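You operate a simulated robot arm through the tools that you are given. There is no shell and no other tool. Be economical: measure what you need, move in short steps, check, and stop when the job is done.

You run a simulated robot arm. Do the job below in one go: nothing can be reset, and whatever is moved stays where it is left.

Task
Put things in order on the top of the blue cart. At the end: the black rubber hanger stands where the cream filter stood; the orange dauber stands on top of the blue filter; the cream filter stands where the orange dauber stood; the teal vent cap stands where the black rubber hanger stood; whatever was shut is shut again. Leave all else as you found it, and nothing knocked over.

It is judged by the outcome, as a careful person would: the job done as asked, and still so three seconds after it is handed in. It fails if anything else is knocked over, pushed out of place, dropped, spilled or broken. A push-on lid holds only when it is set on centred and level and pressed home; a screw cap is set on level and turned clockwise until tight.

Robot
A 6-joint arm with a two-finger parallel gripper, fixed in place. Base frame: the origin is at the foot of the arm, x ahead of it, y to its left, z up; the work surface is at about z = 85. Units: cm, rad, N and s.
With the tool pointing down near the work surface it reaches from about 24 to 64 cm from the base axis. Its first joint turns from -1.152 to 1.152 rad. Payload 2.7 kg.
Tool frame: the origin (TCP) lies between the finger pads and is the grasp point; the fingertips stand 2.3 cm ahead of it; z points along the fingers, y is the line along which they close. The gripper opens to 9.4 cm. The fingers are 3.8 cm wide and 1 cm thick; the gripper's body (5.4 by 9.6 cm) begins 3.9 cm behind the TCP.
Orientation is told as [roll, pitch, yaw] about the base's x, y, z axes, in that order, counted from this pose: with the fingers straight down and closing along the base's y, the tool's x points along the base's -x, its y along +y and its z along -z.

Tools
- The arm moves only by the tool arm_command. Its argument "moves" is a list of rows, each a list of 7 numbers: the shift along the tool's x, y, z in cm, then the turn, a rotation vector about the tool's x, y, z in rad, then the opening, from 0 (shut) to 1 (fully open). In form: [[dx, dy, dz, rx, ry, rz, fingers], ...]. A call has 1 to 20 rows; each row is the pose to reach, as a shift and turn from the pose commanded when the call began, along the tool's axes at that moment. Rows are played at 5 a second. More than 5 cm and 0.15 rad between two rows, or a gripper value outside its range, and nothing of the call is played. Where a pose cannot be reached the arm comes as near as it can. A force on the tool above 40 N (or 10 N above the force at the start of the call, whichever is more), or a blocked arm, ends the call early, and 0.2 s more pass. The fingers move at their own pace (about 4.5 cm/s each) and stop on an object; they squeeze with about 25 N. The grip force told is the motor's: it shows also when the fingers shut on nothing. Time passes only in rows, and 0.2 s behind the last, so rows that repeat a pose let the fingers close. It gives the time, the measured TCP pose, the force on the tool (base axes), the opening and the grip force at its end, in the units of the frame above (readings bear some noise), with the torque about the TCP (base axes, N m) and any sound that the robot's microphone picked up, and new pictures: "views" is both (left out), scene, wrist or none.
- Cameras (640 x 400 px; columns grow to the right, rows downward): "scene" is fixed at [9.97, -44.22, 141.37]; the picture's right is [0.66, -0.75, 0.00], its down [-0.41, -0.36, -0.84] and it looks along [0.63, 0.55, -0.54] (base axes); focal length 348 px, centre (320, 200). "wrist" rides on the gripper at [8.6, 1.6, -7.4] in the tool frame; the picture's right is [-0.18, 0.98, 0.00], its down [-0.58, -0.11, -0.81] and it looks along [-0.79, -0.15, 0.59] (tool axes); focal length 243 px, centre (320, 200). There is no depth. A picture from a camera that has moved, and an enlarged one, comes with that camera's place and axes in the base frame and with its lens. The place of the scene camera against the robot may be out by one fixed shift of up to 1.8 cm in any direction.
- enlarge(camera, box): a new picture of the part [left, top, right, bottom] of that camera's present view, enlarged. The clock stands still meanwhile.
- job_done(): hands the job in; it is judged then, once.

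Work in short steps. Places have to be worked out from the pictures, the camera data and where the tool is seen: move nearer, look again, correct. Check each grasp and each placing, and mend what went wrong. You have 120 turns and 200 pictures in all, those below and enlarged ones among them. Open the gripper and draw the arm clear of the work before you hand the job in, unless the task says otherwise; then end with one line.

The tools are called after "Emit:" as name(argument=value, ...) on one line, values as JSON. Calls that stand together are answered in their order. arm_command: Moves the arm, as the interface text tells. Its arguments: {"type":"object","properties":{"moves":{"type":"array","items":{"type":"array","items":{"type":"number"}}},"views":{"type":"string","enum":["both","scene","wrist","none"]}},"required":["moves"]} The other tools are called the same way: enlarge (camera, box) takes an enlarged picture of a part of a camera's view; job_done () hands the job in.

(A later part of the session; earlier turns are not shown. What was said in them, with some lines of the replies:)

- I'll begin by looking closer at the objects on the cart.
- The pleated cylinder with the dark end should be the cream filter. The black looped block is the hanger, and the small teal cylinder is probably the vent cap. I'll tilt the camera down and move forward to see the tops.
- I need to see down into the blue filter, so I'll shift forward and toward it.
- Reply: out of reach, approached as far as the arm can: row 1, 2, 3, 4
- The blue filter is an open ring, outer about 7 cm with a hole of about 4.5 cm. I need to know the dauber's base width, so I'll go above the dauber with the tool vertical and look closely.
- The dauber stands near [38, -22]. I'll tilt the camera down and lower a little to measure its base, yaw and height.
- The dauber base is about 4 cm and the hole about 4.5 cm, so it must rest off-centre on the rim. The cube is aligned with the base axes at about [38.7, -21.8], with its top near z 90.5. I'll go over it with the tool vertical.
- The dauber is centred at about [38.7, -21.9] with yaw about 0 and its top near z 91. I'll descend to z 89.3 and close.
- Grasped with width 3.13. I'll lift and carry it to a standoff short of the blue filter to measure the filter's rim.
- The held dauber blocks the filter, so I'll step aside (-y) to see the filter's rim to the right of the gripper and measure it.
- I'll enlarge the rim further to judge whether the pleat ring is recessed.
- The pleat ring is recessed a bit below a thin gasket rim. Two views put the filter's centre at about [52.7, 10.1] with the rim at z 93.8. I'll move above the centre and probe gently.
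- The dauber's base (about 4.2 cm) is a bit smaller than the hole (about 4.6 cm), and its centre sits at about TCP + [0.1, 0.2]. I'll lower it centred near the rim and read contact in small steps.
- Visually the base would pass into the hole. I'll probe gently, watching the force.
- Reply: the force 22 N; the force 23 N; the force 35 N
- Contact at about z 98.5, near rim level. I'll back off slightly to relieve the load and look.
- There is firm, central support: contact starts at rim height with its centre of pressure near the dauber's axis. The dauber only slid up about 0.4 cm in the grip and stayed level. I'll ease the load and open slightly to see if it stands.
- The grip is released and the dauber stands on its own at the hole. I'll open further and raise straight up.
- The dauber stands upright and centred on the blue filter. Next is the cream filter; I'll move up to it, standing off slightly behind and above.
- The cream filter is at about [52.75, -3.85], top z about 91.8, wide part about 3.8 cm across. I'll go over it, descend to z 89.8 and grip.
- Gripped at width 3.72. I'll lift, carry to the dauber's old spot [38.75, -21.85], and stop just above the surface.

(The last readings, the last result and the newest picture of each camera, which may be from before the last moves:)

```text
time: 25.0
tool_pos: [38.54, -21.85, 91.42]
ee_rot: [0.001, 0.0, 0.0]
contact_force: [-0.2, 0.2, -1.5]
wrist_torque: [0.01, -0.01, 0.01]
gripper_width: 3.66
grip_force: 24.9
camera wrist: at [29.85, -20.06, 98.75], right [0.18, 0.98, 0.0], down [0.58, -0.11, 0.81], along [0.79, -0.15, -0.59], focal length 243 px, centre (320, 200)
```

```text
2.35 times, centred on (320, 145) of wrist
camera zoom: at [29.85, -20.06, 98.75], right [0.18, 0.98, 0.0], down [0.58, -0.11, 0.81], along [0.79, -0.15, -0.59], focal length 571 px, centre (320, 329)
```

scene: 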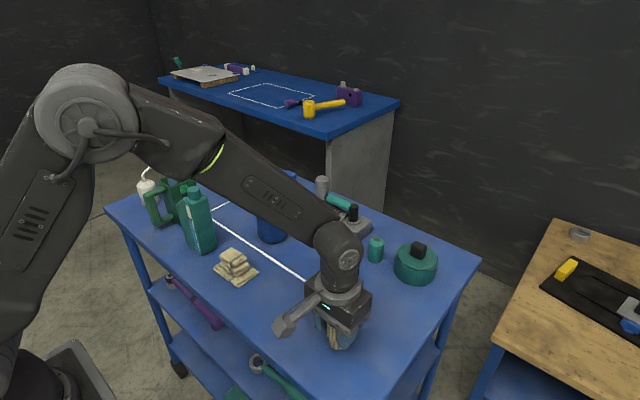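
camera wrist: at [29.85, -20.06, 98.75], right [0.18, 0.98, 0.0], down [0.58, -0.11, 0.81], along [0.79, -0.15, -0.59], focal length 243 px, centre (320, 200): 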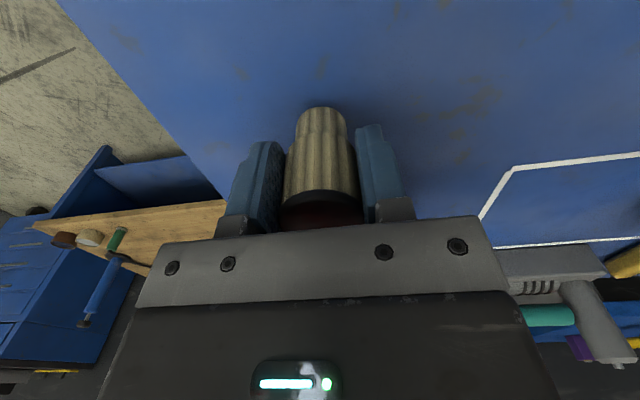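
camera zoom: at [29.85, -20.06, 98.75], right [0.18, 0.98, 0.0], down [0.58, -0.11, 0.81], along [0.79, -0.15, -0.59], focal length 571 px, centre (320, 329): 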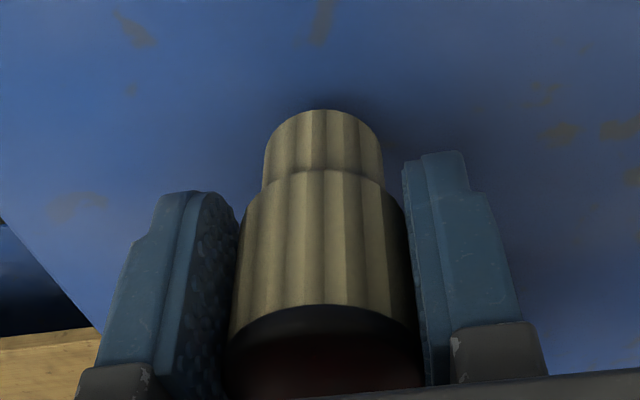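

Still held identically. I'll lower the last 1.5 cm to the surface and release.

Emit:
arm_command(moves=[[0, 0, 0.8, 0, 0, 0, 0], [0, 0, 1.4, 0, 0, 0, 0], [0, 0, 1.5, 0, 0, 0, 0], [0, 0, 1.5, 0, 0, 0, 0]], views="none")

```text
time: 26.0
tool_pos: [38.5, -21.9, 89.92]
ee_rot: [0.001, 0.0, 0.001]
contact_force: [-1.1, 1.3, 2.9]
wrist_torque: [0.09, 0.02, -0.01]
gripper_width: 3.7
grip_force: 25.7
```

The force now shows light contact (about +4 N versus before), so it is on the surface. I'll release and rise.

Emit:
arm_command(moves=[[0, 0, 0, 0, 0, 0, 0.4], [0, 0, 0, 0, 0, 0, 0.5], [0, 0, 0, 0, 0, 0, 0.7], [0, 0, -1, 0, 0, 0, 0.7], [0, 0, -5, 0, 0, 0, 0.8], [0, 0, -10, 0, 0, 0, 1], [0, 0, -15, 0, 0, 0, 1], [0, 0, -15, 0, 0, 0, 1]])

Emit:
enlarge(camera="wrist", box=[220, 0, 460, 180])

Emit:
enlarge(camera="scene", box=[290, 240, 390, 370])

```text
time: 27.8
tool_pos: [38.48, -21.88, 104.89]
ee_rot: [-0.001, 0.0, 0.0]
contact_force: [0.7, -0.1, -0.4]
wrist_torque: [0.0, -0.02, 0.0]
gripper_width: 9.4
grip_force: 0.1
camera wrist: at [29.9, -20.09, 112.36], right [0.18, 0.98, 0.0], down [0.58, -0.11, 0.81], along [0.79, -0.15, -0.59], focal length 243 px, centre (320, 200)
```

scene: 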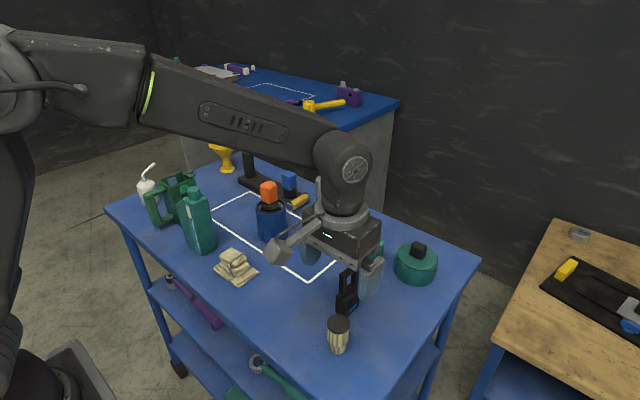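
wrist: 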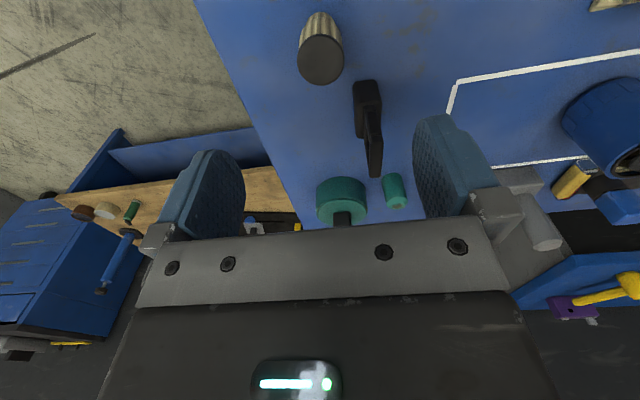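

```text
2.22 times, centred on (340, 90) of wrist
camera zoom: at [29.9, -20.09, 112.36], right [0.18, 0.98, 0.0], down [0.58, -0.11, 0.81], along [0.79, -0.15, -0.59], focal length 539 px, centre (276, 444)
```

zoom: 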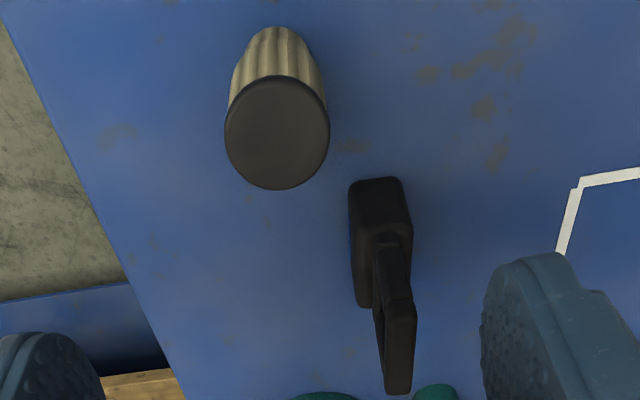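

```text
3.08 times, centred on (340, 305) of scene
camera zoom: at [9.97, -44.22, 141.37], right [0.66, -0.75, 0.0], down [-0.41, -0.36, -0.84], along [0.63, 0.55, -0.54], focal length 1071 px, centre (258, -123)
```

zoom: 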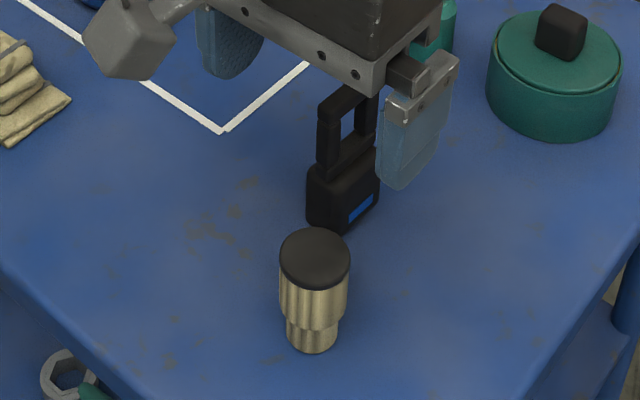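

The cream filter stands on the dauber's spot. Next I'll look down on the black hanger to fix its place, yaw and thickness.

Emit:
arm_command(moves=[[-1.2, 0.9, 0, 0, 0.1, 0, 1], [-2.4, 1.8, 0, 0, 0.2, 0, 1], [-3.6, 2.7, 0, 0, 0.3, 0, 1], [-4.8, 3.6, 0, 0, 0.4, 0, 1], [-6, 4.4, 0, 0, 0.5, 0, 1], [-6, 4.4, 0, 0, 0.5, 0, 1]], views="wrist")

Emit:
enlarge(camera="wrist", box=[240, 60, 420, 220])

Emit:
enlarge(camera="scene", box=[310, 250, 390, 350])

```text
time: 29.2
tool_pos: [44.57, -17.55, 104.81]
ee_rot: [-0.001, 0.501, 0.0]
contact_force: [0.2, -0.1, 0.5]
wrist_torque: [0.01, -0.01, -0.03]
gripper_width: 9.38
grip_force: 0.0
camera wrist: at [40.48, -15.78, 115.5], right [0.16, 0.98, -0.09], down [0.9, -0.11, 0.43], along [0.41, -0.15, -0.9], focal length 243 px, centre (320, 200)
```

wrist: 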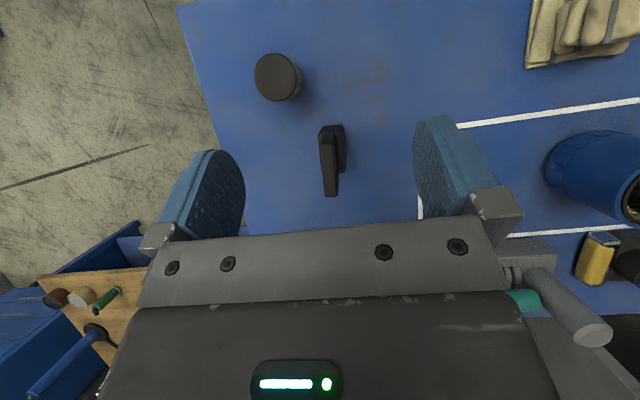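

```text
2.50 times, centred on (330, 140) of wrist
camera zoom: at [40.48, -15.78, 115.5], right [0.16, 0.98, -0.09], down [0.9, -0.11, 0.43], along [0.41, -0.15, -0.9], focal length 606 px, centre (295, 350)
```

zoom: 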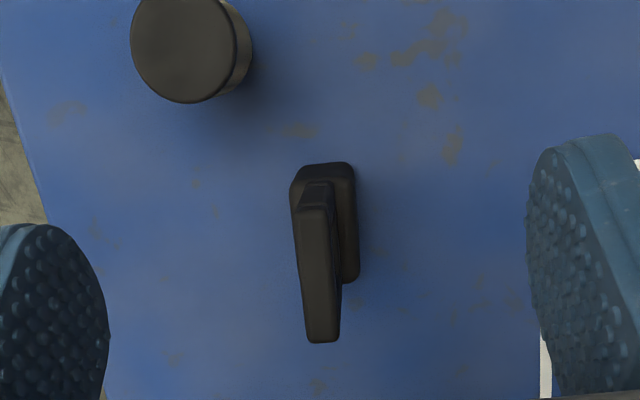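

```text
4.00 times, centred on (350, 300) of scene
camera zoom: at [9.98, -44.22, 141.37], right [0.66, -0.75, 0.0], down [-0.41, -0.36, -0.84], along [0.63, 0.55, -0.54], focal length 1392 px, centre (200, -200)
```

zoom: 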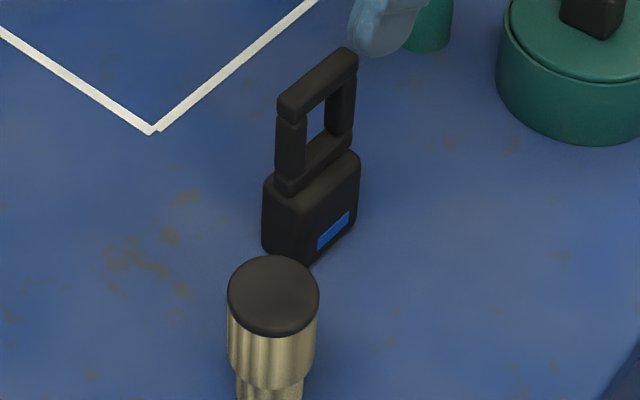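

The hanger's loop is about 5 cm long in x by 1.1 cm thick, centred at about [46.9, -17.9], yaw about -0.07, top z about 95.5. The block is below z 89. I'll set the tool vertical above it.

Emit:
arm_command(moves=[[-1.1, -0.1, 0.8, 0, -0.13, 0, 1], [-2.2, -0.2, 1.6, 0, -0.26, 0, 1], [-3.3, -0.3, 2.4, 0, -0.39, 0, 1], [-4.32, -0.35, 3.1, 0, -0.5, 0, 1], [-4.32, -0.35, 3.1, 0, -0.5, 0, 1]], views="wrist")

Emit:
enlarge(camera="wrist", box=[220, 60, 420, 220])

```text
time: 30.4
tool_pos: [46.83, -17.87, 100.09]
ee_rot: [-0.001, -0.002, 0.001]
contact_force: [0.6, 0.9, -0.1]
wrist_torque: [0.02, 0.03, 0.03]
gripper_width: 9.4
grip_force: 0.0
camera wrist: at [38.14, -16.1, 107.49], right [0.18, 0.98, 0.0], down [0.58, -0.11, 0.81], along [0.79, -0.15, -0.59], focal length 243 px, centre (320, 200)
```

wrist: 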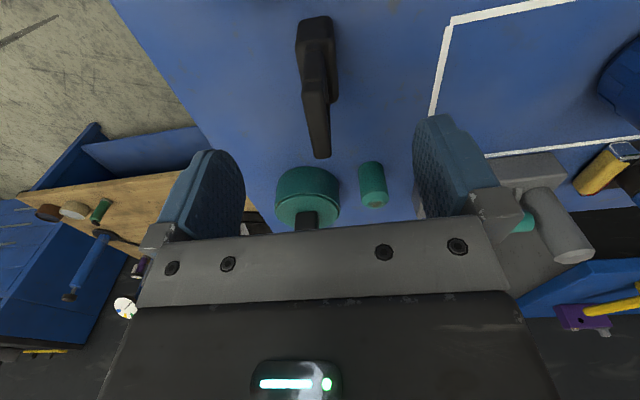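

```text
2.50 times, centred on (320, 140) of wrist
camera zoom: at [38.14, -16.1, 107.49], right [0.18, 0.98, 0.0], down [0.58, -0.11, 0.81], along [0.79, -0.15, -0.59], focal length 606 px, centre (320, 350)
```

zoom: 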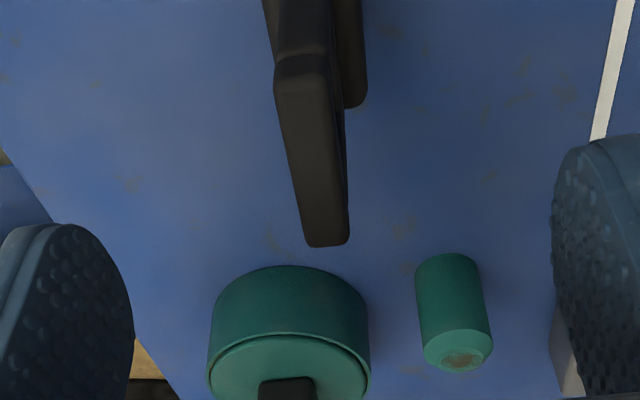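

The estimates agree: loop centre at about [47.0, -17.85], yaw -0.07. I'll yaw, descend to z 92.4 and grip the loop.

Emit:
arm_command(moves=[[-0.15, 0, 2, 0, 0, 0.066, 1], [-0.15, 0, 5, 0, 0, 0.066, 1], [-0.15, 0, 7.7, 0, 0, 0.066, 1], [-0.15, 0, 7.7, 0, 0, 0.066, 0.7], [-0.15, 0, 7.7, 0, 0, 0.066, 0.4], [-0.15, 0, 7.7, 0, 0, 0.066, 0.1], [-0.15, 0, 7.7, 0, 0, 0.066, 0], [-0.15, 0, 7.7, 0, 0, 0.066, 0], [-0.15, 0, 7.7, 0, 0, 0.066, 0]])

Emit:
enlarge(camera="wrist", box=[220, 60, 420, 230])

Emit:
enlarge(camera="scene", box=[300, 240, 400, 350])

```text
time: 32.4
tool_pos: [46.9, -17.9, 92.48]
ee_rot: [0.001, 0.002, -0.068]
contact_force: [-0.2, -0.6, 0.0]
wrist_torque: [0.01, 0.02, -0.02]
gripper_width: 1.21
grip_force: 25.5
camera wrist: at [38.39, -15.48, 99.87], right [0.25, 0.97, 0.0], down [0.57, -0.15, 0.81], along [0.78, -0.2, -0.59], focal length 243 px, centre (320, 200)
```

scene: 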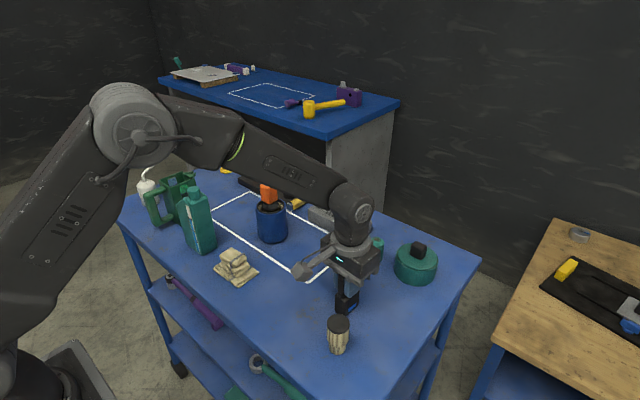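
wrist: 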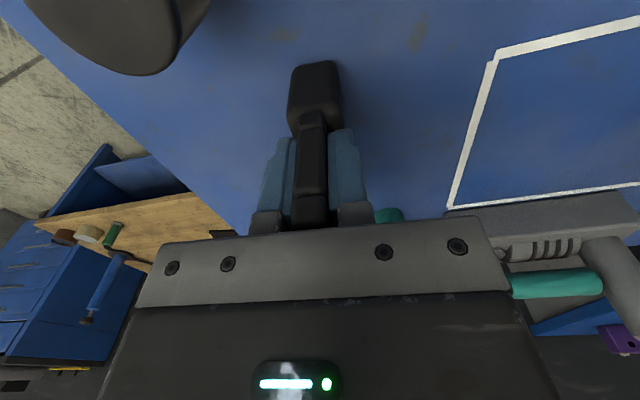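

```text
2.35 times, centred on (320, 145) of wrist
camera zoom: at [38.39, -15.48, 99.87], right [0.25, 0.97, 0.0], down [0.57, -0.15, 0.81], along [0.78, -0.2, -0.59], focal length 571 px, centre (320, 329)
```

zoom: 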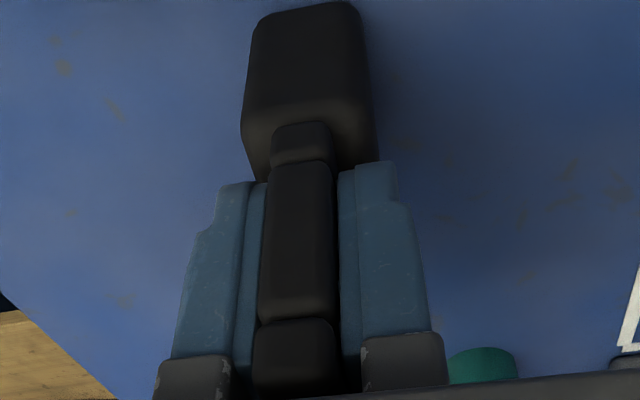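

```text
3.64 times, centred on (350, 295) of scene
camera zoom: at [9.97, -44.22, 141.37], right [0.66, -0.75, 0.0], down [-0.41, -0.36, -0.84], along [0.63, 0.55, -0.54], focal length 1266 px, centre (211, -146)
```

zoom: 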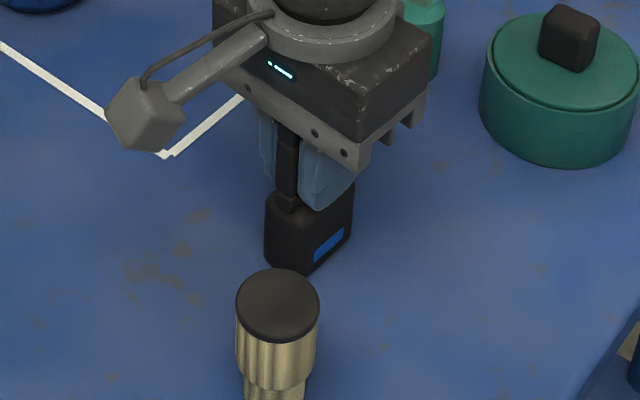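

Loop gripped at 1.21 cm. I'll lift and carry it to the cream filter's old spot [52.9, -3.85], stopping 0.6 cm above.

Emit:
arm_command(moves=[[0, 0, -3, 0, 0, 0, 0], [0, 0, -6, 0, 0, 0, 0], [-1.25, 3.6, -6, 0, 0, 0, 0], [-2.5, 7.2, -6, 0, 0, 0, 0], [-3.7, 10.8, -6, 0, 0, 0, 0], [-4.94, 14.37, -6, 0, 0, 0, 0], [-4.94, 14.37, -6, 0, 0, 0, 0], [-4.94, 14.37, -3, 0, 0, 0, 0], [-4.94, 14.37, -0.6, 0, 0, 0, 0], [-4.94, 14.37, -0.6, 0, 0, 0, 0]])

Emit:
enlarge(camera="wrist", box=[220, 60, 420, 230])

Emit:
enlarge(camera="scene", box=[270, 190, 370, 300])

```text
time: 34.6
tool_pos: [52.98, -3.85, 92.99]
ee_rot: [0.0, 0.0, -0.065]
contact_force: [0.2, -0.1, -0.5]
wrist_torque: [-0.02, -0.01, -0.02]
gripper_width: 1.19
grip_force: 25.0
camera wrist: at [44.3, -1.52, 100.32], right [0.25, 0.97, 0.0], down [0.57, -0.15, 0.81], along [0.78, -0.2, -0.59], focal length 243 px, centre (320, 200)
```

scene: 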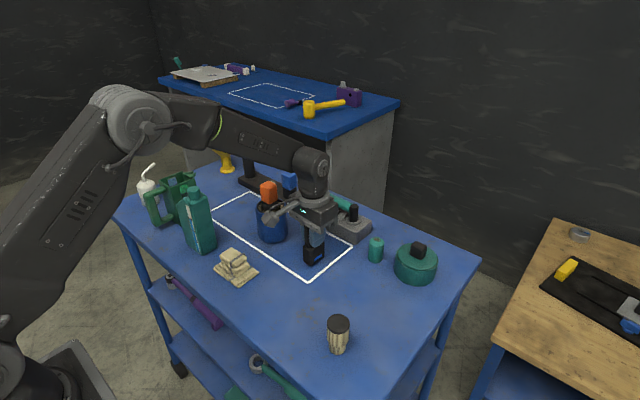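
wrist: 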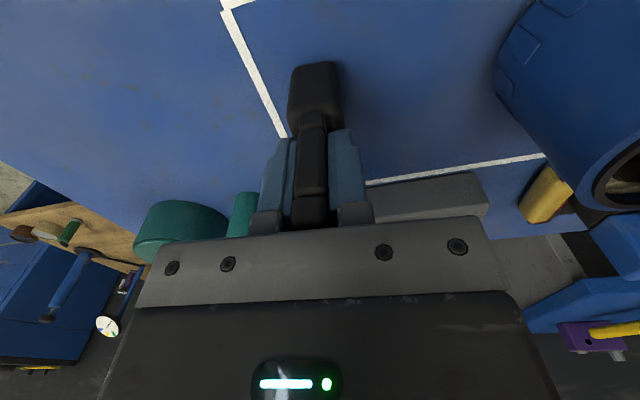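

```text
2.35 times, centred on (320, 145) of wrist
camera zoom: at [44.3, -1.52, 100.32], right [0.25, 0.97, 0.0], down [0.57, -0.15, 0.81], along [0.78, -0.2, -0.59], focal length 571 px, centre (320, 329)
```

zoom: 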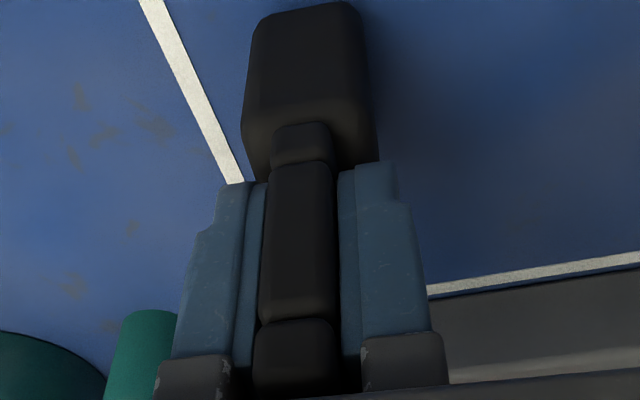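

```text
3.64 times, centred on (320, 245) of scene
camera zoom: at [9.98, -44.22, 141.37], right [0.66, -0.75, 0.0], down [-0.41, -0.36, -0.84], along [0.63, 0.55, -0.54], focal length 1266 px, centre (320, 36)
```

zoom: 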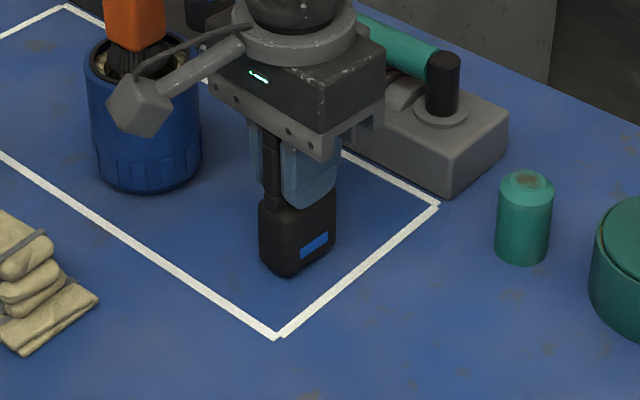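

The position matches the old spot. Lowering to the surface.

Emit:
arm_command(moves=[[0, 0, 0.4, 0, 0, 0, 0], [0, 0, 0.6, 0, 0, 0, 0], [0, 0, 0.6, 0, 0, 0, 0]], views="none")

```text
time: 35.4
tool_pos: [52.97, -3.89, 92.37]
ee_rot: [-0.001, -0.003, -0.065]
contact_force: [-2.8, 0.5, 10.0]
wrist_torque: [0.07, 0.45, 0.02]
gripper_width: 1.17
grip_force: 24.9
```

It has touched the surface. I'll release, open only moderately, and rise straight up.

Emit:
arm_command(moves=[[0, 0, -0.05, 0, 0, 0, 0.2], [0, 0, -0.05, 0, 0, 0, 0.4], [0, 0, -0.05, 0, 0, 0, 0.6], [0, 0, -2, 0, 0, 0, 0.6], [0, 0, -6, 0, 0, 0, 0.6], [0, 0, -10.5, 0, 0, 0, 0.8], [0, 0, -12, 0, 0, 0, 1], [0, 0, -12, 0, 0, 0, 1]])

Emit:
enlarge(camera="scene", box=[250, 170, 400, 290])

Emit:
enlarge(camera="wrist", box=[180, 0, 420, 200])

```text
time: 37.2
tool_pos: [52.8, -3.82, 104.31]
ee_rot: [-0.001, 0.0, -0.066]
contact_force: [0.3, 0.1, 0.1]
wrist_torque: [0.01, -0.04, 0.02]
gripper_width: 9.38
grip_force: 0.1
camera wrist: at [44.31, -1.47, 111.82], right [0.25, 0.97, 0.0], down [0.57, -0.15, 0.81], along [0.78, -0.2, -0.59], focal length 243 px, centre (320, 200)
```

scene: 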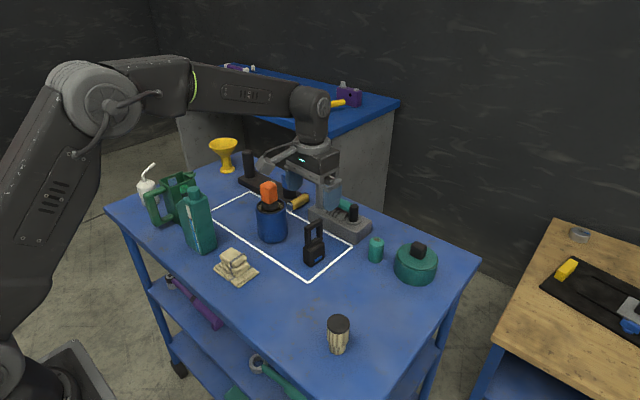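
wrist: 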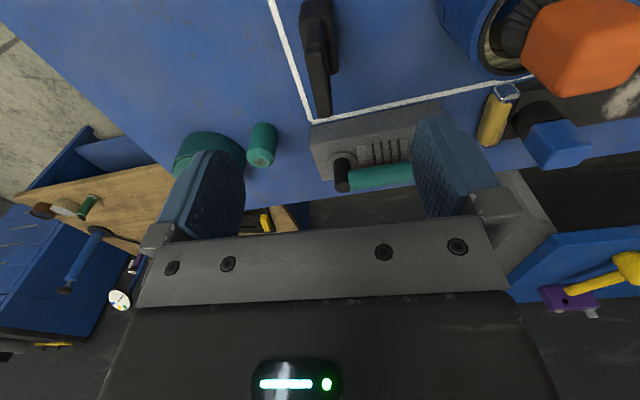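

```text
3.33 times, centred on (325, 230) of scene
camera zoom: at [9.97, -44.22, 141.37], right [0.66, -0.75, 0.0], down [-0.41, -0.36, -0.84], along [0.63, 0.55, -0.54], focal length 1160 px, centre (303, 100)
```

zoom: 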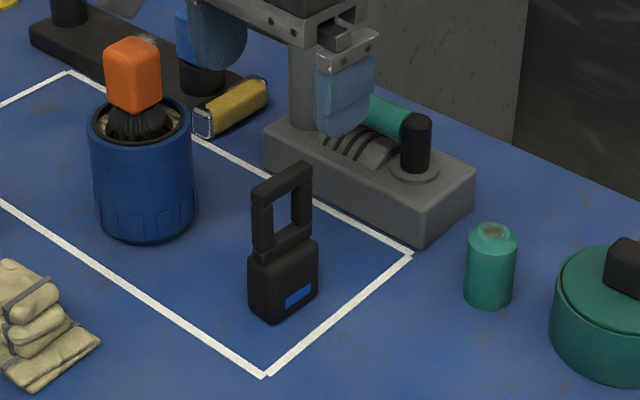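

```text
2.00 times, centred on (300, 100) of wrist
camera zoom: at [44.31, -1.47, 111.82], right [0.25, 0.97, 0.0], down [0.57, -0.15, 0.81], along [0.78, -0.2, -0.59], focal length 485 px, centre (360, 400)
```

zoom: 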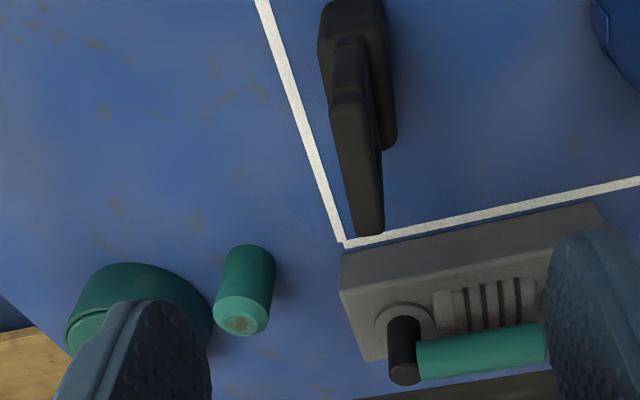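

The hanger stands. The teal cap is at about [62.6, -13.7], near the green tin on its -y side. I'll move in front of it to measure the gaps.

Emit:
arm_command(moves=[[-1, -4, 0, 0, 0, -0.03, 1], [-2, -8, 0, 0, 0, -0.066, 1], [-2.88, -9.83, 2, 0, 0, -0.066, 1], [-2.88, -9.83, 4, 0, 0, -0.066, 1], [-2.88, -9.83, 4, 0, 0, -0.066, 1]], views="wrist")

Emit:
enlarge(camera="wrist", box=[210, 60, 430, 230])

```text
time: 38.4
tool_pos: [55.16, -13.8, 100.23]
ee_rot: [-0.001, 0.0, 0.0]
contact_force: [0.4, 0.4, 0.5]
wrist_torque: [0.0, 0.02, -0.01]
gripper_width: 9.4
grip_force: 0.0
camera wrist: at [46.45, -12.04, 107.74], right [0.18, 0.98, 0.0], down [0.58, -0.11, 0.81], along [0.79, -0.15, -0.59], focal length 243 px, centre (320, 200)
```

wrist: 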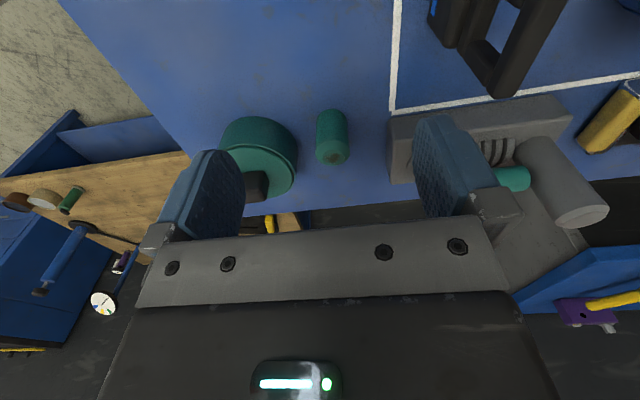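

```text
2.35 times, centred on (320, 145) of wrist
camera zoom: at [46.45, -12.04, 107.74], right [0.18, 0.98, 0.0], down [0.58, -0.11, 0.81], along [0.79, -0.15, -0.59], focal length 571 px, centre (320, 329)
```

zoom: 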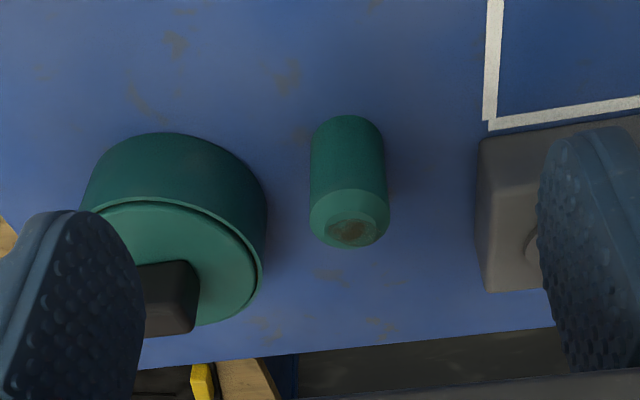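

The cap is about 3.2 cm wide, centred at [62.6, -13.8], with its top at z 91. The gap to the tin is about 2 cm, so a pre-set narrow opening (4.2 cm) should fit. I'll hover above it and check reach.

Emit:
arm_command(moves=[[-3.5, 0.05, 1, 0, 0, 0, 0.7], [-7.3, 0.05, 2.5, 0, 0, 0, 0.45], [-7.3, 0.05, 2.5, 0, 0, 0, 0.45], [-7.3, 0.05, 2.5, 0, 0, 0, 0.45]])

Emit:
enlarge(camera="wrist", box=[210, 60, 430, 230])

```text
time: 39.4
tool_pos: [62.12, -13.67, 97.89]
ee_rot: [0.0, 0.001, 0.0]
contact_force: [-1.2, 0.1, 0.5]
wrist_torque: [-0.01, -0.01, -0.03]
gripper_width: 4.2
grip_force: 0.0
out of reach, approached as far as the arm can: row 2, 3, 4
camera wrist: at [53.43, -11.98, 105.26], right [0.18, 0.98, 0.0], down [0.58, -0.11, 0.81], along [0.79, -0.15, -0.59], focal length 243 px, centre (320, 200)
```

scene: 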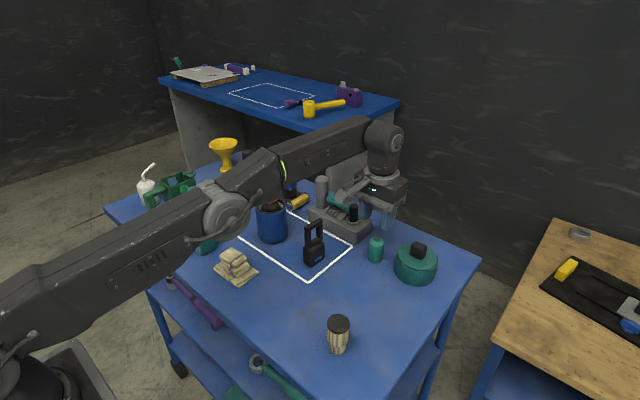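
wrist: 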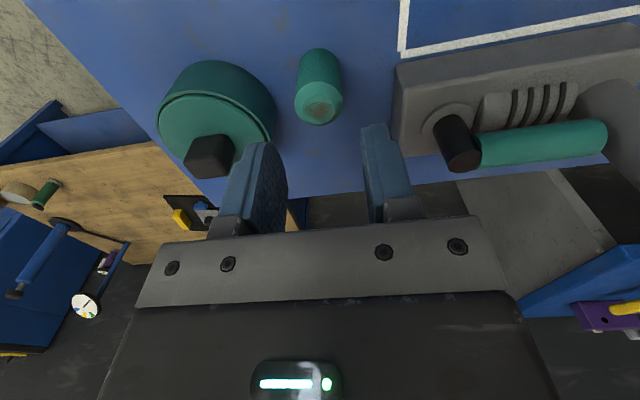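

```text
2.35 times, centred on (320, 145) of wrist
camera zoom: at [53.43, -11.98, 105.26], right [0.18, 0.98, 0.0], down [0.58, -0.11, 0.81], along [0.79, -0.15, -0.59], focal length 571 px, centre (320, 329)
```

zoom: 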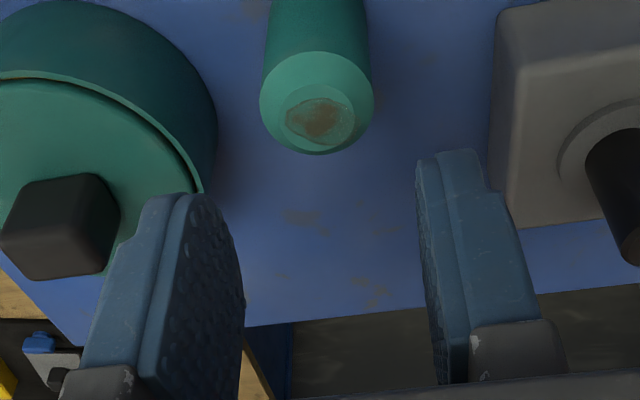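

The vertical reach ends around x 62.1, but the pads are 3.8 cm wide, so the cap (x 62.5, y -13.8) still sits well within them. I'll descend partway and check.

Emit:
arm_command(moves=[[0, 0, 2, 0, 0, 0, 0.45], [0, 0, 4, 0, 0, 0, 0.45], [0, 0, 4, 0, 0, 0, 0.45]])

Emit:
enlarge(camera="wrist", box=[210, 30, 430, 200])

Emit:
enlarge(camera="scene", box=[320, 180, 450, 290])

```text
time: 40.2
tool_pos: [62.12, -13.79, 93.86]
ee_rot: [0.0, 0.001, 0.001]
contact_force: [0.9, 0.1, 0.0]
wrist_torque: [0.02, 0.01, -0.03]
gripper_width: 4.23
grip_force: 0.1
camera wrist: at [53.45, -12.01, 101.24], right [0.18, 0.98, 0.0], down [0.58, -0.11, 0.81], along [0.79, -0.15, -0.59], focal length 243 px, centre (320, 200)
```

scene: 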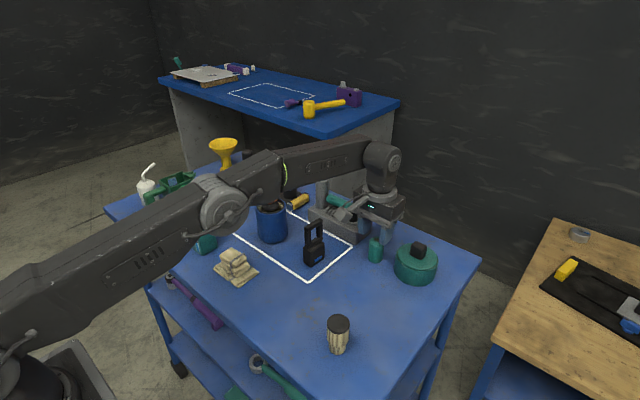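
wrist: 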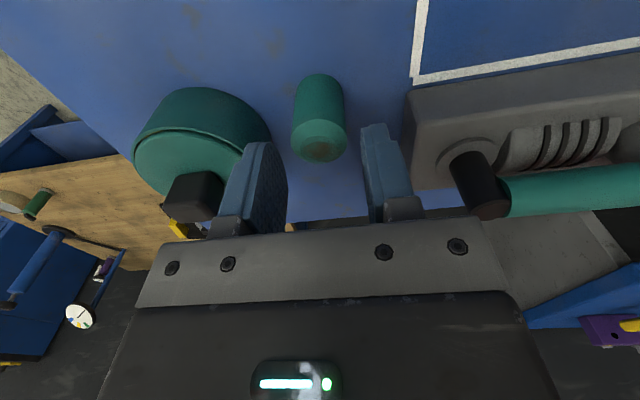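

```text
2.35 times, centred on (320, 115) of wrist
camera zoom: at [53.45, -12.01, 101.24], right [0.18, 0.98, 0.0], down [0.58, -0.11, 0.81], along [0.79, -0.15, -0.59], focal length 571 px, centre (320, 400)
```

zoom: 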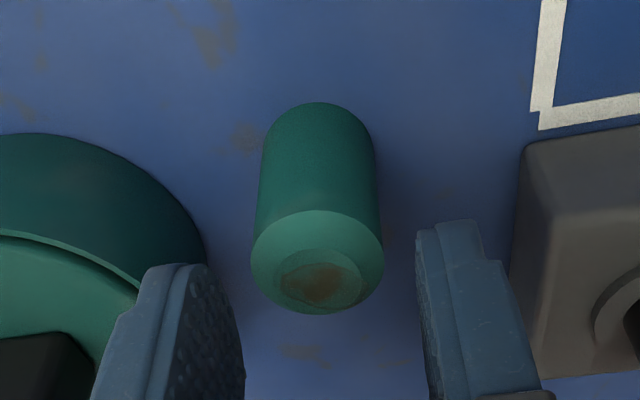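

```text
3.64 times, centred on (385, 235) of scene
camera zoom: at [9.97, -44.22, 141.37], right [0.66, -0.75, 0.0], down [-0.41, -0.36, -0.84], along [0.63, 0.55, -0.54], focal length 1266 px, centre (84, 73)
```

zoom: 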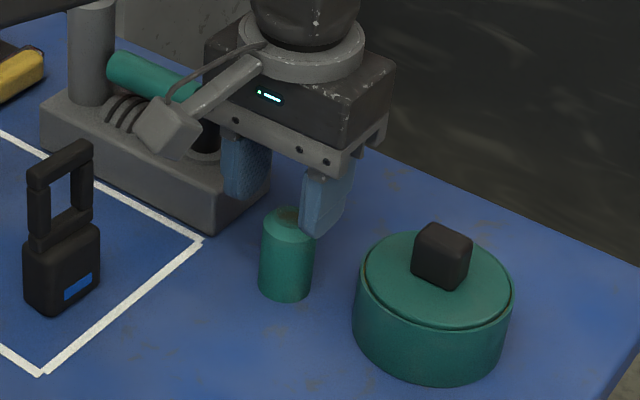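

The alignment is good: cap y about -13.7 with gaps on both sides. I'll descend to z 89.5 and close.

Emit:
arm_command(moves=[[0, 0, 2, 0, 0, 0, 0.45], [0, 0, 4.3, 0, 0, 0, 0.45], [0, 0, 4.3, 0, 0, 0, 0.3], [0, 0, 4.3, 0, 0, 0, 0.1], [0, 0, 4.3, 0, 0, 0, 0], [0, 0, 4.3, 0, 0, 0, 0]])

Emit:
enlarge(camera="wrist", box=[210, 30, 430, 200])

Emit:
enlarge(camera="scene", box=[320, 180, 450, 290])

```text
time: 41.6
tool_pos: [62.16, -13.81, 89.53]
ee_rot: [-0.001, 0.0, 0.0]
contact_force: [0.0, -0.6, 0.5]
wrist_torque: [0.03, 0.01, -0.04]
gripper_width: 3.27
grip_force: 25.1
camera wrist: at [53.39, -11.96, 96.96], right [0.18, 0.98, 0.0], down [0.58, -0.11, 0.81], along [0.79, -0.15, -0.59], focal length 243 px, centre (320, 200)
```

scene: 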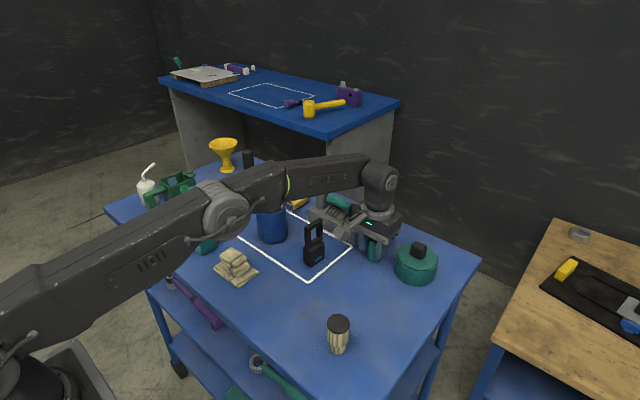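
wrist: 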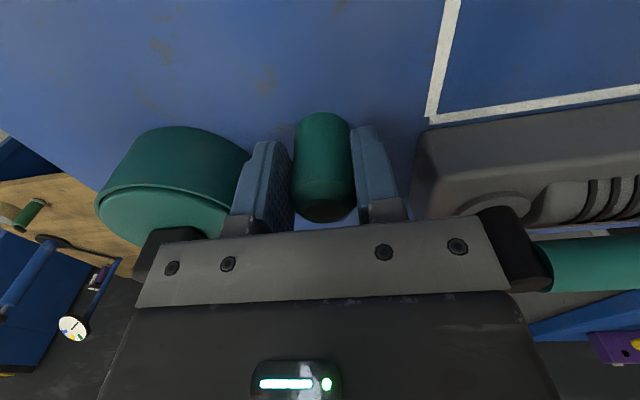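

```text
2.35 times, centred on (320, 115) of wrist
camera zoom: at [53.39, -11.96, 96.96], right [0.18, 0.98, 0.0], down [0.58, -0.11, 0.81], along [0.79, -0.15, -0.59], focal length 571 px, centre (320, 400)
```

zoom: 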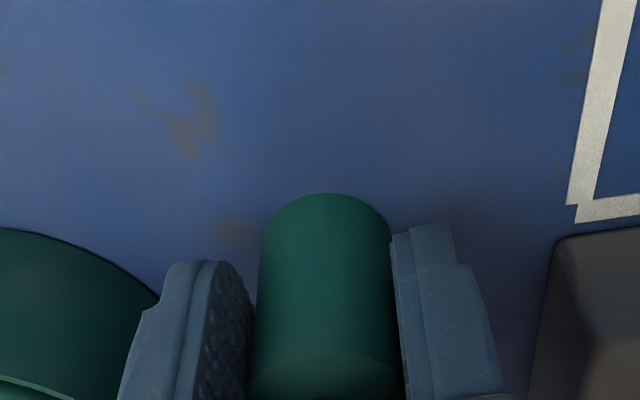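

```text
3.64 times, centred on (385, 235) of scene
camera zoom: at [9.97, -44.22, 141.37], right [0.66, -0.75, 0.0], down [-0.41, -0.36, -0.84], along [0.63, 0.55, -0.54], focal length 1266 px, centre (84, 73)
```

zoom: 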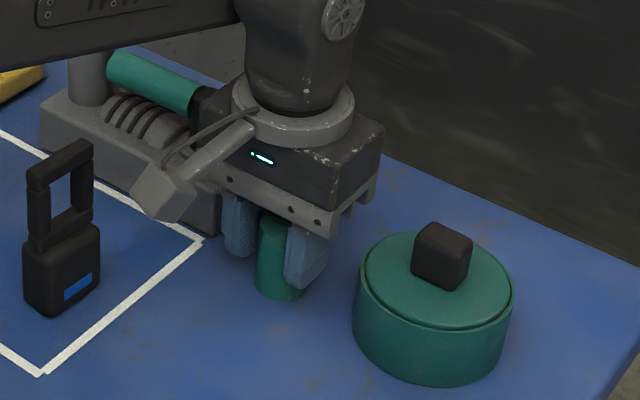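

Gripped at 3.27. I'll lift straight up, carry to the hanger's old spot [47.0, -17.8], allowing for the cap's ~0.55 cm offset in the grip, and stop 0.7 cm above.

Emit:
arm_command(moves=[[0, 0, -2, 0, 0, 0, 0], [0, 0, -5, 0, 0, 0, 0], [0, 0, -8, 0, 0, 0, 0], [4, -1, -8, 0, 0, 0, 0], [8, -2, -8, 0, 0, 0, 0], [12, -3, -8, 0, 0, 0, 0], [15.65, -4.0, -8, 0, 0, 0, 0], [15.65, -4.0, -8, 0, 0, 0, 0], [15.65, -4.0, -4, 0, 0, 0, 0], [15.65, -4.0, -0.7, 0, 0, 0, 0], [15.65, -4.0, -0.7, 0, 0, 0, 0]])

Emit:
enlarge(camera="wrist", box=[210, 60, 430, 230])

Emit:
enlarge(camera="scene", box=[300, 240, 400, 350])

```text
time: 44.0
tool_pos: [46.46, -17.73, 90.16]
ee_rot: [0.001, 0.0, 0.0]
contact_force: [0.5, 0.6, -1.0]
wrist_torque: [-0.01, 0.0, -0.01]
gripper_width: 3.26
grip_force: 25.1
camera wrist: at [37.77, -15.98, 97.56], right [0.18, 0.98, 0.0], down [0.58, -0.11, 0.81], along [0.79, -0.15, -0.59], focal length 243 px, centre (320, 200)
```

scene: 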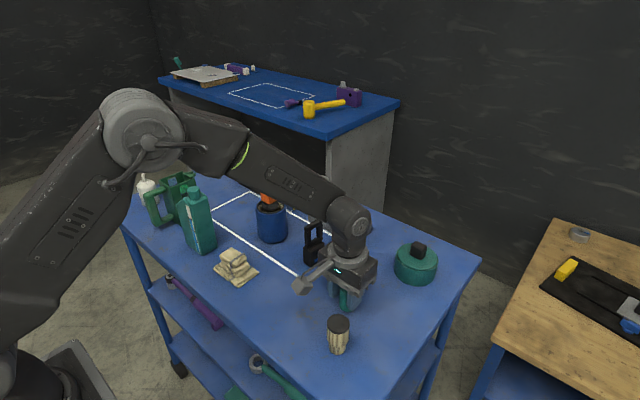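
wrist: 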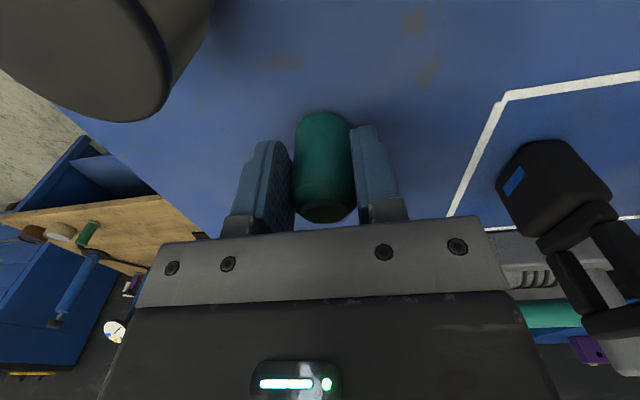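

```text
2.35 times, centred on (320, 145) of wrist
camera zoom: at [37.77, -15.98, 97.56], right [0.18, 0.98, 0.0], down [0.58, -0.11, 0.81], along [0.79, -0.15, -0.59], focal length 571 px, centre (320, 329)
```

zoom: 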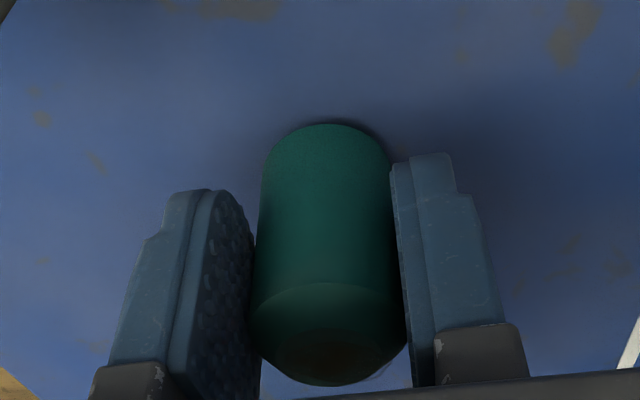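

```text
3.64 times, centred on (350, 295) of scene
camera zoom: at [9.97, -44.22, 141.37], right [0.66, -0.75, 0.0], down [-0.41, -0.36, -0.84], along [0.63, 0.55, -0.54], focal length 1266 px, centre (211, -146)
```

zoom: 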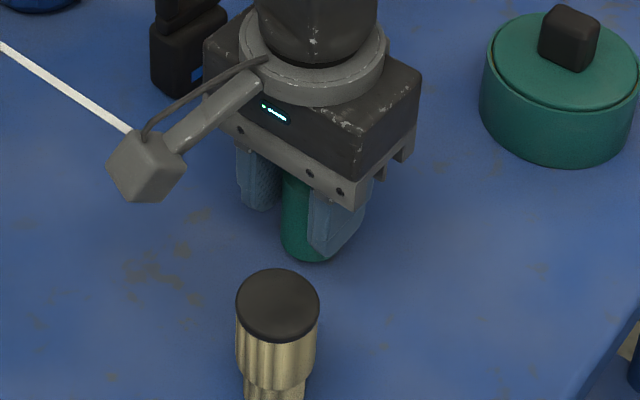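

The position matches to within a few mm. I'll shift about 0.25 cm in +x and 0.1 cm in +y, then lower to the surface.

Emit:
arm_command(moves=[[-0.25, 0.1, 0.3, 0, 0, 0, 0], [-0.25, 0.1, 0.55, 0, 0, 0, 0], [-0.25, 0.1, 0.68, 0, 0, 0, 0], [-0.25, 0.1, 0.68, 0, 0, 0, 0]], views="none")

```text
time: 45.0
tool_pos: [46.68, -17.72, 89.56]
ee_rot: [0.002, 0.0, -0.002]
contact_force: [0.5, -0.4, -1.1]
wrist_torque: [0.01, -0.01, 0.0]
gripper_width: 3.26
grip_force: 24.9
```

No contact yet; I'll go down slightly further.

Emit:
arm_command(moves=[[0, 0, 0.08, 0, 0, 0, 0], [0, 0, 0.08, 0, 0, 0, 0]], views="none")

```text
time: 45.6
tool_pos: [46.64, -17.64, 89.56]
ee_rot: [0.0, -0.002, -0.002]
contact_force: [-1.1, 0.1, 7.6]
wrist_torque: [0.02, 0.08, -0.04]
gripper_width: 3.26
grip_force: 25.3
```

Contact. I'll release to a modest opening and rise straight up.

Emit:
arm_command(moves=[[0, 0, 0, 0, 0, 0, 0.4], [0, 0, 0, 0, 0, 0, 0.55], [0, 0, 0, 0, 0, 0, 0.7], [0, 0, -2, 0, 0, 0, 0.7], [0, 0, -6, 0, 0, 0, 0.7], [0, 0, -10, 0, 0, 0, 0.8], [3, 3, -14, 0, 0, 0, 1], [6, 6, -16, 0, 0, 0, 1], [9, 9, -18, 0, 0, 0, 1], [11, 12, -20, 0, 0, 0, 1], [12, 15, -22, 0, 0, 0, 1], [12, 15, -22, 0, 0, 0, 1]])

Emit:
enlarge(camera="scene", box=[220, 170, 470, 360])

Emit:
enlarge(camera="scene", box=[300, 240, 400, 350])

Emit:
enlarge(camera="scene", box=[225, 170, 325, 250])

```text
refused: row 7 steps farther than a row can; nothing moved
```

```text
2.11 times, centred on (345, 265) of scene
camera zoom: at [9.96, -44.22, 141.38], right [0.66, -0.75, 0.0], down [-0.41, -0.36, -0.84], along [0.63, 0.55, -0.54], focal length 733 px, centre (267, 63)
```

zoom: 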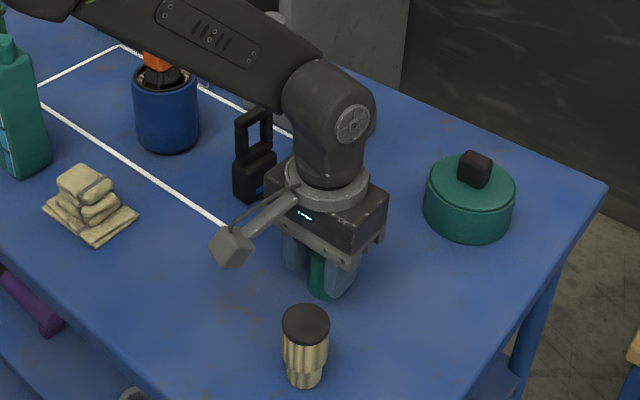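

```text
3.64 times, centred on (350, 295) of scene
camera zoom: at [9.96, -44.22, 141.38], right [0.66, -0.75, 0.0], down [-0.41, -0.36, -0.84], along [0.63, 0.55, -0.54], focal length 1266 px, centre (211, -146)
```

zoom: 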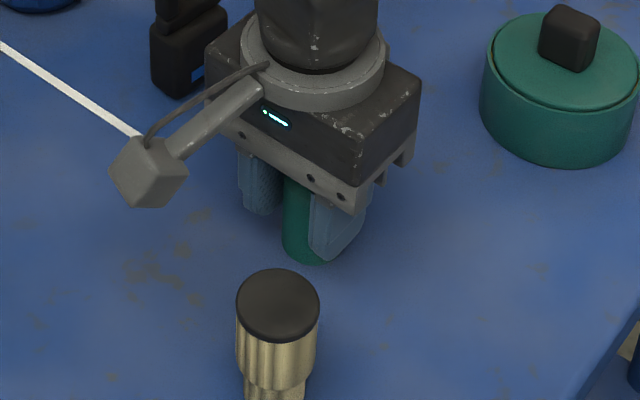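

```text
5.00 times, centred on (275, 210) of scene
camera zoom: at [9.96, -44.22, 141.38], right [0.66, -0.75, 0.0], down [-0.41, -0.36, -0.84], along [0.63, 0.55, -0.54], focal length 1740 px, centre (545, 150)
```

zoom: 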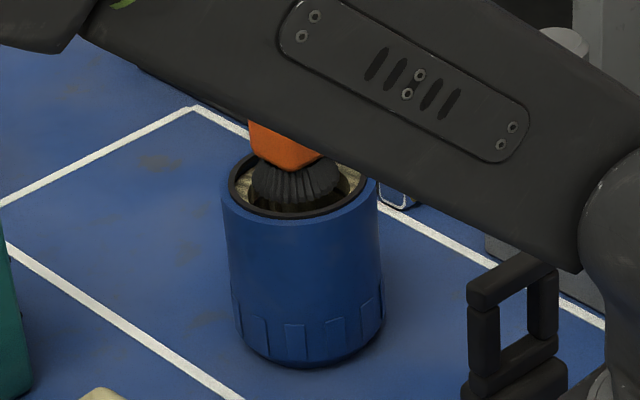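

That call was refused for a step over 5 cm. I'll repeat the release and rise with shorter steps, then draw back.

Emit:
arm_command(moves=[[0, 0, 0, 0, 0, 0, 0.4], [0, 0, 0, 0, 0, 0, 0.55], [0, 0, 0, 0, 0, 0, 0.7], [0, 0, -2, 0, 0, 0, 0.7], [0, 0, -6, 0, 0, 0, 0.7], [0, 0, -10, 0, 0, 0, 0.8], [0, 0, -14, 0, 0, 0, 1], [0, 0, -18, 0, 0, 0, 1], [3, 0, -21, 0, 0, 0, 1], [6, 2, -23, 0, 0, 0, 1], [9, 5, -24, 0, 0, 0, 1], [12, 8, -24, 0, 0, 0, 1], [14, 11, -24, 0, 0, 0, 1], [14, 15, -24, 0, 0, 0, 1], [14, 19, -24, 0, 0, 0, 1], [14, 22, -24, 0, 0, 0, 1], [14, 22, -24, 0, 0, 0, 1]])

Emit:
enlarge(camera="scene", box=[220, 170, 470, 360])

Emit:
enlarge(camera="scene", box=[225, 170, 325, 250])

```text
time: 49.2
tool_pos: [32.52, 4.44, 113.51]
ee_rot: [-0.001, 0.001, 0.001]
contact_force: [0.2, 0.0, 0.0]
wrist_torque: [0.0, -0.02, 0.0]
gripper_width: 9.39
grip_force: 0.1
camera wrist: at [23.94, 6.16, 120.91], right [0.18, 0.98, 0.0], down [0.58, -0.11, 0.81], along [0.79, -0.15, -0.59], focal length 243 px, centre (320, 200)
```

scene: 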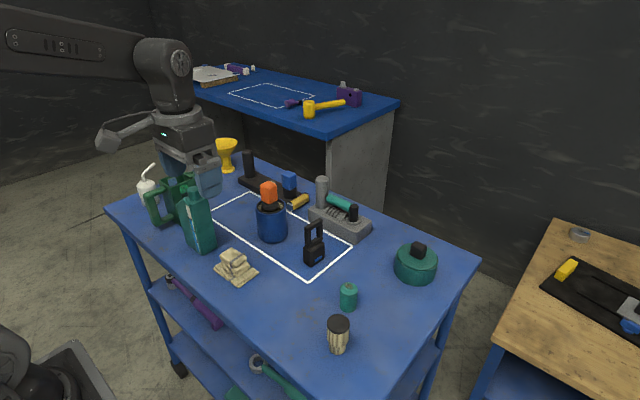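
wrist: 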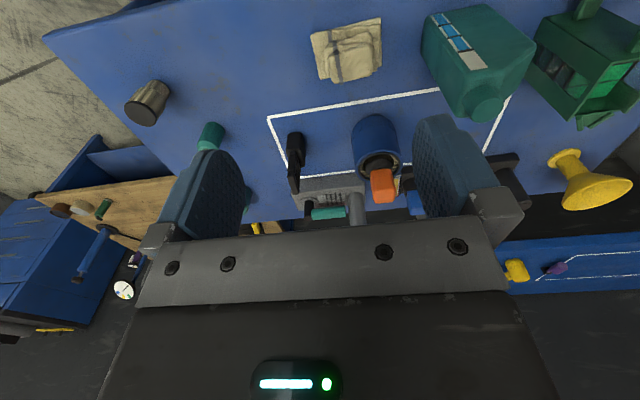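

```text
2.11 times, centred on (345, 265) of scene
camera zoom: at [9.97, -44.22, 141.37], right [0.66, -0.75, 0.0], down [-0.41, -0.36, -0.84], along [0.63, 0.55, -0.54], focal length 733 px, centre (267, 63)
```

zoom: 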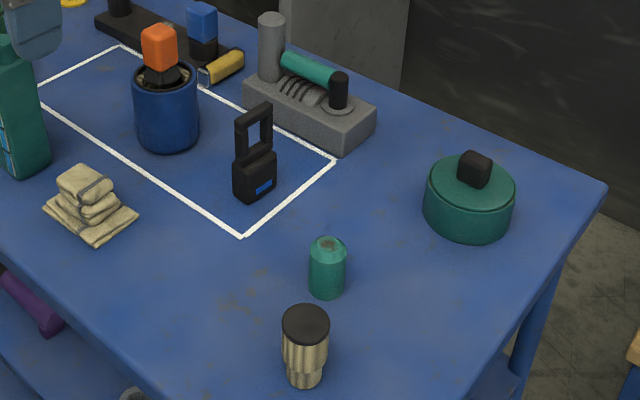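

```text
5.00 times, centred on (275, 210) of scene
camera zoom: at [9.97, -44.22, 141.37], right [0.66, -0.75, 0.0], down [-0.41, -0.36, -0.84], along [0.63, 0.55, -0.54], focal length 1740 px, centre (545, 150)
```

zoom: 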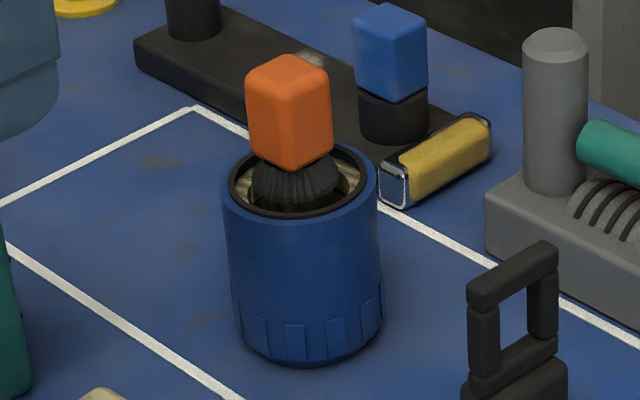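

All four items stand in their places, the dauber has stayed steady on the blue filter, and nothing else has moved. The arm is clear, so I'm handing in.

Emit:
job_done()

```text
The job is handed in.
```

The hanger, cream filter and teal vent cap stand on their new spots (matched by eye from the pictures to about half a centimetre), the orange dauber stands on the blue filter, and nothing that was shut was opened.
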